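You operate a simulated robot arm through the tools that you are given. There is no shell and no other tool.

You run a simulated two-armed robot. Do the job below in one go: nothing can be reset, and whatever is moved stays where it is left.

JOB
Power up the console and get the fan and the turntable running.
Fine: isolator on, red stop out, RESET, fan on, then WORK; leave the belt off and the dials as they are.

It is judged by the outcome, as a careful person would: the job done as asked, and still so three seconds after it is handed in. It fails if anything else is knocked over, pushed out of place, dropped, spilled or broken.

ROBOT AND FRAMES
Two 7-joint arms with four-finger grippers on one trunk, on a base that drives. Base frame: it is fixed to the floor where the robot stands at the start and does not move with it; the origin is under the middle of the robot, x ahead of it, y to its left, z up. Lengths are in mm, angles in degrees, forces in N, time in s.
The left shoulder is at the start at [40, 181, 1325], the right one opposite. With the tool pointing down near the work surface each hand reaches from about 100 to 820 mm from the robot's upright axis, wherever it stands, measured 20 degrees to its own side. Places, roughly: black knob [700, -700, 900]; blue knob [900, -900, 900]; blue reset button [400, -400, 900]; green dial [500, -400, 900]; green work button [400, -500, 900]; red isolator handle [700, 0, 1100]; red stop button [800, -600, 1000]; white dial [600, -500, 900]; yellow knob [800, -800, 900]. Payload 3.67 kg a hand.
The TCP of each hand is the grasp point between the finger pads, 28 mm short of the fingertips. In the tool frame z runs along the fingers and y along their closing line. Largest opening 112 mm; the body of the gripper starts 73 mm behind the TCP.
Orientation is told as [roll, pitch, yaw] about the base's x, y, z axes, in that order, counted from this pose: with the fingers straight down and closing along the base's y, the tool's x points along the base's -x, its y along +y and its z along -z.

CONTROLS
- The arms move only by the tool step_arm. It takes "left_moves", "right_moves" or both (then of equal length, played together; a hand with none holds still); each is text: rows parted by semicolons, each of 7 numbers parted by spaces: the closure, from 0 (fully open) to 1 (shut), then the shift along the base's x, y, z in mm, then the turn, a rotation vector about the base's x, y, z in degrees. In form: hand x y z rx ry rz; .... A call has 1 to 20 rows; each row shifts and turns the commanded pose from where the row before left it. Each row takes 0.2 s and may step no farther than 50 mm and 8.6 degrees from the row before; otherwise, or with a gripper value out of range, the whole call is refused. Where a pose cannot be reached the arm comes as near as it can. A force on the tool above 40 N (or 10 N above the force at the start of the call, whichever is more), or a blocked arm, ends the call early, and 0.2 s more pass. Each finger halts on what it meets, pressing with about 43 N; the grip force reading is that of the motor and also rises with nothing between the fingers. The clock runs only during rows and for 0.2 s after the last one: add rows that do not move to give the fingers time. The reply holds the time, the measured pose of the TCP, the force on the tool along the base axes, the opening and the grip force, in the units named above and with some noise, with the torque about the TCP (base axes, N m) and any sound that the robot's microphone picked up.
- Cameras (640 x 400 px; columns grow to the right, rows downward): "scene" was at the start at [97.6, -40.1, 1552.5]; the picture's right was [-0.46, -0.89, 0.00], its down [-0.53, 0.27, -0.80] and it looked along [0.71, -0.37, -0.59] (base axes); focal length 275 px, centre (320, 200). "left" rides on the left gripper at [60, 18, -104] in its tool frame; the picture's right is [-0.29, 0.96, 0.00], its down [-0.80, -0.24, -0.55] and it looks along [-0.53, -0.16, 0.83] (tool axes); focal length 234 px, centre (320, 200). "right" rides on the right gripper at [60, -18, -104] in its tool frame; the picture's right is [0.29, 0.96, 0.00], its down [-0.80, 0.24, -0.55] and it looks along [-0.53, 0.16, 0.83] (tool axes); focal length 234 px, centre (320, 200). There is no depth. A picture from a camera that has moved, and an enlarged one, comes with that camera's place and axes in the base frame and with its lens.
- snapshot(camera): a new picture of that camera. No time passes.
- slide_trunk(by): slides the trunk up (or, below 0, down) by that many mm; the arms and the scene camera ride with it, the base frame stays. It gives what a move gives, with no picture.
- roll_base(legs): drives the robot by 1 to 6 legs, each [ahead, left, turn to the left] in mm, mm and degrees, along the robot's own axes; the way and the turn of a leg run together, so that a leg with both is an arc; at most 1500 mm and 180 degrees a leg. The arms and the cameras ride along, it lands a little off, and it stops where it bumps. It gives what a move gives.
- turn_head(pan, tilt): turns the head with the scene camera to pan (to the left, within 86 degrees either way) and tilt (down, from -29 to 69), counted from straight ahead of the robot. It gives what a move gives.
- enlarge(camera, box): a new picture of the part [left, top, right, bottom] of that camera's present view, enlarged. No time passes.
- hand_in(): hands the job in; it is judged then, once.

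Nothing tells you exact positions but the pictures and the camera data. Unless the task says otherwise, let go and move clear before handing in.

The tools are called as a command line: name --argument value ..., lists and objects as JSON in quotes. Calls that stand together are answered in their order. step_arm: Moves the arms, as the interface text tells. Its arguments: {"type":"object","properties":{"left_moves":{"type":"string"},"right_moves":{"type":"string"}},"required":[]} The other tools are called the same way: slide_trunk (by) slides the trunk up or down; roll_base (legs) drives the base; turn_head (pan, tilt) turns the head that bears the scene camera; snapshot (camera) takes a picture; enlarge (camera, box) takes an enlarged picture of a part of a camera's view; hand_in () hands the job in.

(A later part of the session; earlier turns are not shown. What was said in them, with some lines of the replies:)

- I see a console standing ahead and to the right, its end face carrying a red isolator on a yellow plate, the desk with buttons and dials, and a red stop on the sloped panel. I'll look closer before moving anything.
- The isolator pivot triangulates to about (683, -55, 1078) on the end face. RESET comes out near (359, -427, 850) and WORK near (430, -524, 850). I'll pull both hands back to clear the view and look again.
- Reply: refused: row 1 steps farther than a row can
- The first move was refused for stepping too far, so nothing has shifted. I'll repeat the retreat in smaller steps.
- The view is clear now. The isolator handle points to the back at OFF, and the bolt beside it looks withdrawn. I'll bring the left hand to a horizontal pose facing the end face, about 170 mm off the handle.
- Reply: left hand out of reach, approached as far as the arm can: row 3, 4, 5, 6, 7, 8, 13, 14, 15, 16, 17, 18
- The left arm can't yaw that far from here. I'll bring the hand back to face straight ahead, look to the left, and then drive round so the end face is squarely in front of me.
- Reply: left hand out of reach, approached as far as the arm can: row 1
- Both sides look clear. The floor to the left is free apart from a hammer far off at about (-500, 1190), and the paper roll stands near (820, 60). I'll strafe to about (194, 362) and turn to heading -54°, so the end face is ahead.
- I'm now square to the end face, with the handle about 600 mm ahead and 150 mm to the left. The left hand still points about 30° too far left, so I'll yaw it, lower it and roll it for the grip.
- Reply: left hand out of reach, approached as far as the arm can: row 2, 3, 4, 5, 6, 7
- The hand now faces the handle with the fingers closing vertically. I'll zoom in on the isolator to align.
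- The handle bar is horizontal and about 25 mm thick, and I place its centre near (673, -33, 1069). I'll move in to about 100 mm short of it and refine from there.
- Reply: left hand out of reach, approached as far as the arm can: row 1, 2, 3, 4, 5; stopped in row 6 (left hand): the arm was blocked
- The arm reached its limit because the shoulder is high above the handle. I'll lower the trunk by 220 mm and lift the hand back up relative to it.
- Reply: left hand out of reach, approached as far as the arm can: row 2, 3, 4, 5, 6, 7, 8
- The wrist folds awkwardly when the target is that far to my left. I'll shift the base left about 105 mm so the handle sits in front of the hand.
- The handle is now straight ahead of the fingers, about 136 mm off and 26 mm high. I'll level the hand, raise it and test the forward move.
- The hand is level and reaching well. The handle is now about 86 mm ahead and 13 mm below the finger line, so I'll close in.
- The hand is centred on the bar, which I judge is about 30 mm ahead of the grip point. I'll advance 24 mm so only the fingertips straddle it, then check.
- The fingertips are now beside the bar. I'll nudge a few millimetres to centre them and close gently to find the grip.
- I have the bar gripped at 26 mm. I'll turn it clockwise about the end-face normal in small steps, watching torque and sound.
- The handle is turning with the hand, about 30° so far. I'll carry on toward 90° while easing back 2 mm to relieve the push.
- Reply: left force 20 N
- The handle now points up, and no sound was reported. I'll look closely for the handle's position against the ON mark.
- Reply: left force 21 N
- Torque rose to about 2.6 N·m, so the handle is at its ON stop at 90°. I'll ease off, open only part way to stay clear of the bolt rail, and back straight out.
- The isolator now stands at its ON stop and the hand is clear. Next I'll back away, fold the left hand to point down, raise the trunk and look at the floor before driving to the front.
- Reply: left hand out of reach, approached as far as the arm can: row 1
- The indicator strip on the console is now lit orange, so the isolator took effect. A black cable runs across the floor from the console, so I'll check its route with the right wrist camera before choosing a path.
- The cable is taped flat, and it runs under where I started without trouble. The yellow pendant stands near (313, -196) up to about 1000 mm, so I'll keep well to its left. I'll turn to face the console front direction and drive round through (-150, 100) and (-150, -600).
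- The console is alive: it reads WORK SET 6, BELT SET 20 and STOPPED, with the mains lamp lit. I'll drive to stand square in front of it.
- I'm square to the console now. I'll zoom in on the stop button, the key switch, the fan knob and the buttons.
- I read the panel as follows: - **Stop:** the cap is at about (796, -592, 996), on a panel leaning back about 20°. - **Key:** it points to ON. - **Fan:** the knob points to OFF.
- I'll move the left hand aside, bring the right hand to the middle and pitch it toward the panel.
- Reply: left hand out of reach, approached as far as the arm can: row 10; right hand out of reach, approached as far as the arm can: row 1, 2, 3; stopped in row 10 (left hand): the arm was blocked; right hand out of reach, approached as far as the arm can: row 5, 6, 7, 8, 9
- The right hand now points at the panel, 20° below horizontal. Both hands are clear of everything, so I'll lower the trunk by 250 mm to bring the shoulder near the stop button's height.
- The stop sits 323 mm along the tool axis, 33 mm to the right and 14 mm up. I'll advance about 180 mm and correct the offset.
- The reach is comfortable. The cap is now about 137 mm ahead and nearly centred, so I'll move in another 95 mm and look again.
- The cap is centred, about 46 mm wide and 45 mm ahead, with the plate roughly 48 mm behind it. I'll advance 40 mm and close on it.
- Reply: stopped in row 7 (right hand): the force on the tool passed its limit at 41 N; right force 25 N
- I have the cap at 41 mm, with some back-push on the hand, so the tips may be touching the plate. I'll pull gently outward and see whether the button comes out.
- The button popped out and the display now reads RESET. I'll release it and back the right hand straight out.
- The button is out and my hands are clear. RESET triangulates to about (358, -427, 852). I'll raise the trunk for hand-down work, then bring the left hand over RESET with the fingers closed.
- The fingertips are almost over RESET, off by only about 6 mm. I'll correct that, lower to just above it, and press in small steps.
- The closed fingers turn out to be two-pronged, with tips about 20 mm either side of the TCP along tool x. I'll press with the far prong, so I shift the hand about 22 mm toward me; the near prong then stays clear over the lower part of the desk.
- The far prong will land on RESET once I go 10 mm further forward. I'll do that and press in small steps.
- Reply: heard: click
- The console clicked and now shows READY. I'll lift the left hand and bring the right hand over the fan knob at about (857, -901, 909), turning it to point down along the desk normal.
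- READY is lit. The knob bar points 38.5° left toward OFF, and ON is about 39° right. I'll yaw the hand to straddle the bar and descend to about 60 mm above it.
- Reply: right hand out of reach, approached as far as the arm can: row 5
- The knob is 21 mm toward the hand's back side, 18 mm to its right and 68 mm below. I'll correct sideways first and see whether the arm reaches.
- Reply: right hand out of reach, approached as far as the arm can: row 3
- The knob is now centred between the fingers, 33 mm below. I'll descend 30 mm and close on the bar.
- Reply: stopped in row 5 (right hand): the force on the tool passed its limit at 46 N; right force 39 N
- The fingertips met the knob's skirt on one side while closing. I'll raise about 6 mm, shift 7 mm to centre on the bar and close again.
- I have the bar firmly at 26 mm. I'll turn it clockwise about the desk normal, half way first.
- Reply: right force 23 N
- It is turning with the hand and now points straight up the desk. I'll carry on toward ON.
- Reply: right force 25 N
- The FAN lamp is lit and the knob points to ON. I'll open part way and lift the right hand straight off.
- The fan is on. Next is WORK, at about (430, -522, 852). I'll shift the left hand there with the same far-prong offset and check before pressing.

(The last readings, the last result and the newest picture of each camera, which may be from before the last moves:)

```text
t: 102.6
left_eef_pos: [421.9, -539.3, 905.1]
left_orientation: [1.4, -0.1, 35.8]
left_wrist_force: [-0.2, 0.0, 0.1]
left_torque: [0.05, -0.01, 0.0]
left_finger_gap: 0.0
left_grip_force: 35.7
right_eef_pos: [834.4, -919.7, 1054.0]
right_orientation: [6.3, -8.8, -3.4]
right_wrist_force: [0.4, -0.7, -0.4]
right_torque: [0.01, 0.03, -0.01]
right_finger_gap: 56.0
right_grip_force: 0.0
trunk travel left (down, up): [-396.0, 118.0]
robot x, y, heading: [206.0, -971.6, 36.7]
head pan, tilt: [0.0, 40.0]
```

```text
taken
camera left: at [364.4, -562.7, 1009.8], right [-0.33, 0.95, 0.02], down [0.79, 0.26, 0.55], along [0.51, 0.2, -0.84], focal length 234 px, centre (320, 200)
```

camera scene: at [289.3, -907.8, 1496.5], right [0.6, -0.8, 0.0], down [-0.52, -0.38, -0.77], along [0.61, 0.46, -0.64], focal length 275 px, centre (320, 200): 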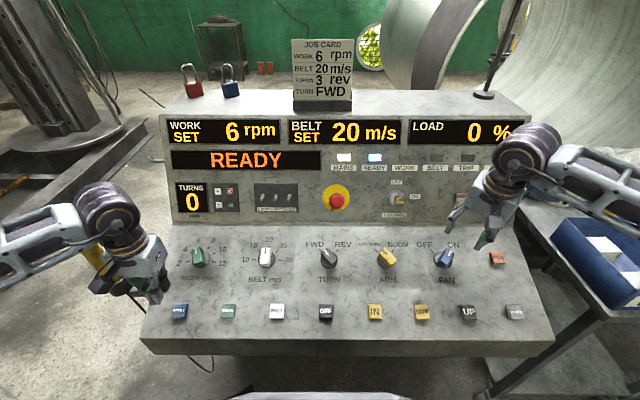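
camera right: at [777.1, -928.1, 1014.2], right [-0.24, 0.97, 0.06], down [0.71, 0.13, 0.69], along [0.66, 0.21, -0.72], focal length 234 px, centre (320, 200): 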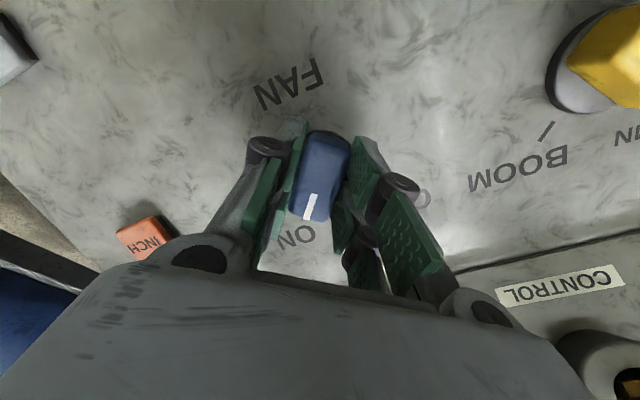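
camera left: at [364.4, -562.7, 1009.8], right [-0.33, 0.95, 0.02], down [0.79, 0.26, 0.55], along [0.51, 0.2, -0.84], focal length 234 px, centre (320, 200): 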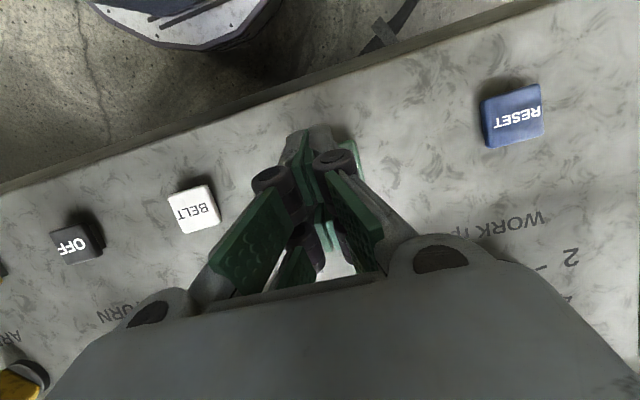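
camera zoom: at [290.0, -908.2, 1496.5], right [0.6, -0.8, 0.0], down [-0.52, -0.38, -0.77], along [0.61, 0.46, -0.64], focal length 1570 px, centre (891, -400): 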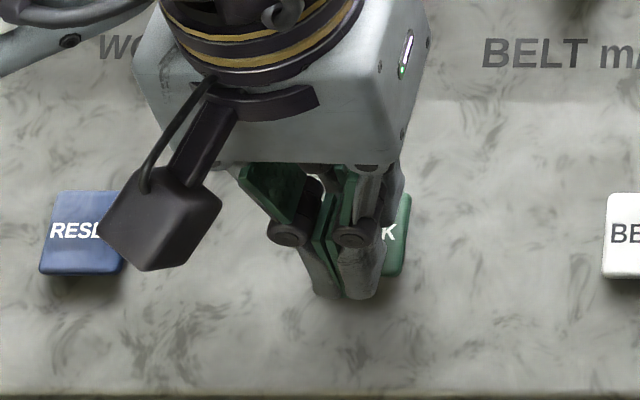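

The prong would land about 8 mm right of centre, so I'll shift it left and then press in small steps.

step_arm --left_moves "1 -4.5 6 -10 0 0 0; 1 0 0 -10 0 0 0; 1 0 0 -4 0 0 0; 1 0 0 -4 0 0 0; 1 0 0 -3 0 0 0"

snapshot --camera "scene"

```text
t: 103.8
left_eef_pos: [416.3, -533.7, 876.5]
left_orientation: [1.5, -0.3, 35.8]
left_wrist_force: [1.2, 0.3, 12.0]
left_torque: [0.2, -0.25, 0.03]
left_finger_gap: 5.8
left_grip_force: 35.7
right_eef_pos: [832.9, -919.9, 1054.4]
right_orientation: [6.4, -8.7, -3.4]
right_wrist_force: [0.7, 0.2, 0.6]
right_torque: [0.01, 0.0, -0.02]
right_finger_gap: 55.8
right_grip_force: 0.1
trunk travel left (down, up): [-396.0, 118.0]
robot x, y, heading: [211.0, -970.0, 36.6]
head pan, tilt: [0.0, 40.0]
heard: click
```

```text
taken
camera scene: at [288.9, -908.9, 1496.7], right [0.6, -0.8, 0.0], down [-0.52, -0.38, -0.77], along [0.61, 0.46, -0.64], focal length 275 px, centre (320, 200)
```

scene: 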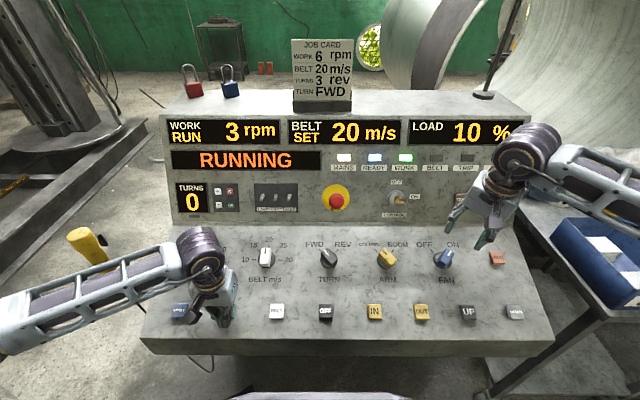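

A click, and the display reads RUNNING with WORK ramping up. I'll lift the left hand clear and draw the right hand back, then confirm everything holds.

step_arm --left_moves "1 0 0 15 0 0 0; 1 0 0 30 0 0 0; 1 0 0 30 0 0 0; 1 0 0 30 0 0 0; 1 0 0 30 0 0 0; 1 -15 -10 20 0 0 0; 1 -15 -10 20 0 0 0; 1 0 0 0 0 0 0" --right_moves "0.5 -5 -4 25 0 0 0; 0.5 -15 -12 30 0 0 0; 0.5 -20 -15 30 0 0 0; 0.5 -25 -18 30 0 0 0; 0.5 -25 -18 20 0 0 0; 0.5 -25 -18 10 0 0 0; 0.5 -25 -18 0 0 0 0; 0.5 0 0 0 0 0 0"

step_arm --left_moves "1 0 0 0 0 0 0; 1 0 0 0 0 0 0; 1 0 0 0 0 0 0; 1 0 0 0 0 0 0; 1 0 0 0 0 0 0; 1 0 0 0 0 0 0; 1 0 0 0 0 0 0; 1 0 0 0 0 0 0; 1 0 0 0 0 0 0; 1 0 0 0 0 0 0"

snapshot --camera "scene"

enlarge --camera "scene" --box '[160, 100, 340, 340]'

enlarge --camera "scene" --box '[300, 110, 540, 270]'

```text
t: 105.6
left_eef_pos: [387.8, -552.1, 1048.5]
left_orientation: [1.4, 0.0, 35.8]
left_wrist_force: [0.7, 0.6, -0.1]
left_torque: [-0.02, 0.04, 0.01]
left_finger_gap: 0.0
left_grip_force: 36.0
right_eef_pos: [694.2, -1022.4, 1199.2]
right_orientation: [6.4, -8.7, -3.3]
right_wrist_force: [0.6, -1.4, -0.5]
right_torque: [0.01, 0.05, 0.0]
right_finger_gap: 56.3
right_grip_force: 0.0
trunk travel left (down, up): [-396.0, 118.0]
robot x, y, heading: [203.8, -971.9, 36.5]
head pan, tilt: [0.0, 40.0]
```

```text
t: 107.8
left_eef_pos: [386.1, -552.4, 1047.1]
left_orientation: [1.4, -0.2, 35.8]
left_wrist_force: [-0.5, -0.1, -0.4]
left_torque: [0.01, -0.02, -0.04]
left_finger_gap: 0.2
left_grip_force: 35.8
right_eef_pos: [692.4, -1022.4, 1199.9]
right_orientation: [6.3, -8.9, -3.4]
right_wrist_force: [-0.7, 0.8, 0.3]
right_torque: [-0.01, 0.02, 0.01]
right_finger_gap: 55.9
right_grip_force: 0.1
trunk travel left (down, up): [-396.0, 118.0]
robot x, y, heading: [203.6, -969.6, 36.7]
head pan, tilt: [0.0, 40.0]
```

```text
taken
camera scene: at [289.7, -907.8, 1496.5], right [0.6, -0.8, 0.0], down [-0.52, -0.38, -0.77], along [0.61, 0.46, -0.64], focal length 275 px, centre (320, 200)
```

scene: 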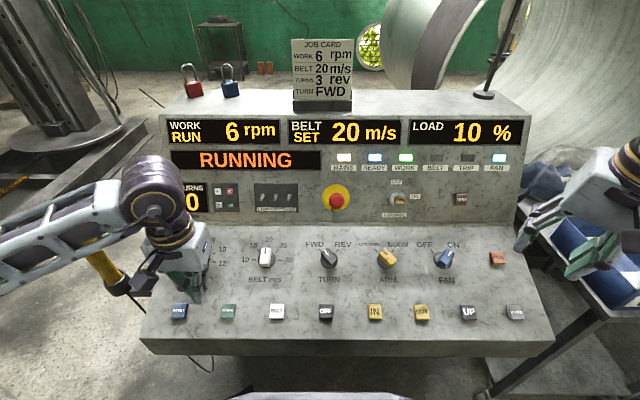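

```text
1.67 times, centred on (250, 220) of scene
camera zoom: at [289.7, -907.8, 1496.5], right [0.6, -0.8, 0.0], down [-0.52, -0.38, -0.77], along [0.61, 0.46, -0.64], focal length 458 px, centre (437, 167)
```

zoom: 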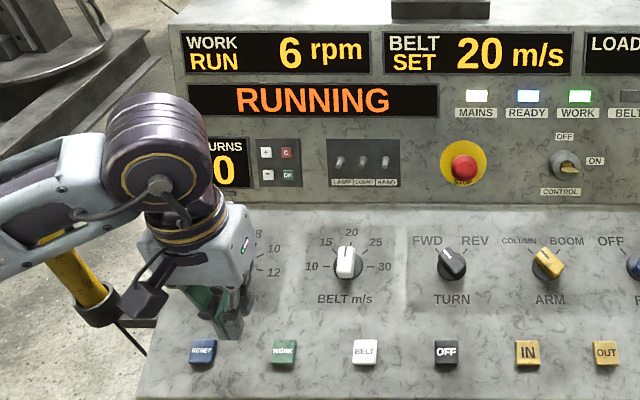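

```text
2.50 times, centred on (420, 190) of scene
camera zoom: at [289.7, -907.8, 1496.5], right [0.6, -0.8, 0.0], down [-0.52, -0.38, -0.77], along [0.61, 0.46, -0.64], focal length 687 px, centre (70, 225)
```

zoom: 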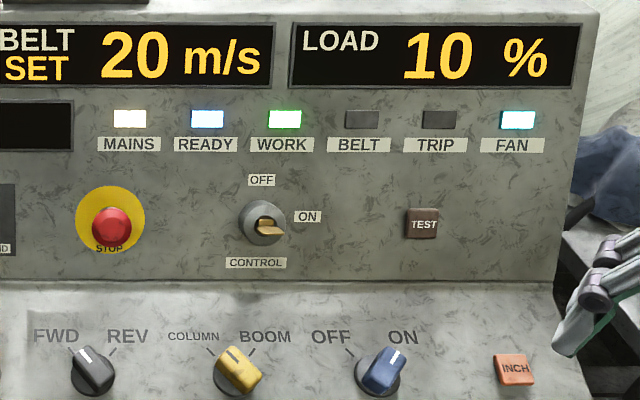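

MAINS, READY, WORK and FAN are all lit, and BELT and TRIP are dark. The display reads RUNNING at 6 rpm, with the dials as they were. Both hands are clear and nothing has been disturbed, so I'm handing in.

hand_in

```text
The job is handed in.
```

The console is powered up, and the fan and turntable are running. The display reads RUNNING at 6 rpm with a 10% load. I took that from the console and didn't look at the turntable itself.

- **Power-up:** I turned the isolator to ON, pulled the red stop out and pressed RESET. I then switched the fan on and pressed WORK.
- **Lamps:** MAINS, READY, WORK and FAN are lit, and TRIP is dark.
- **Left alone:** the belt is off, and I didn't touch the dials, the CONTROL key or any other switch.

I saw nothing knocked over or moved. Both hands were clear of the console when I handed the job in. I last checked about four seconds after pressing WORK, when everything was still running.
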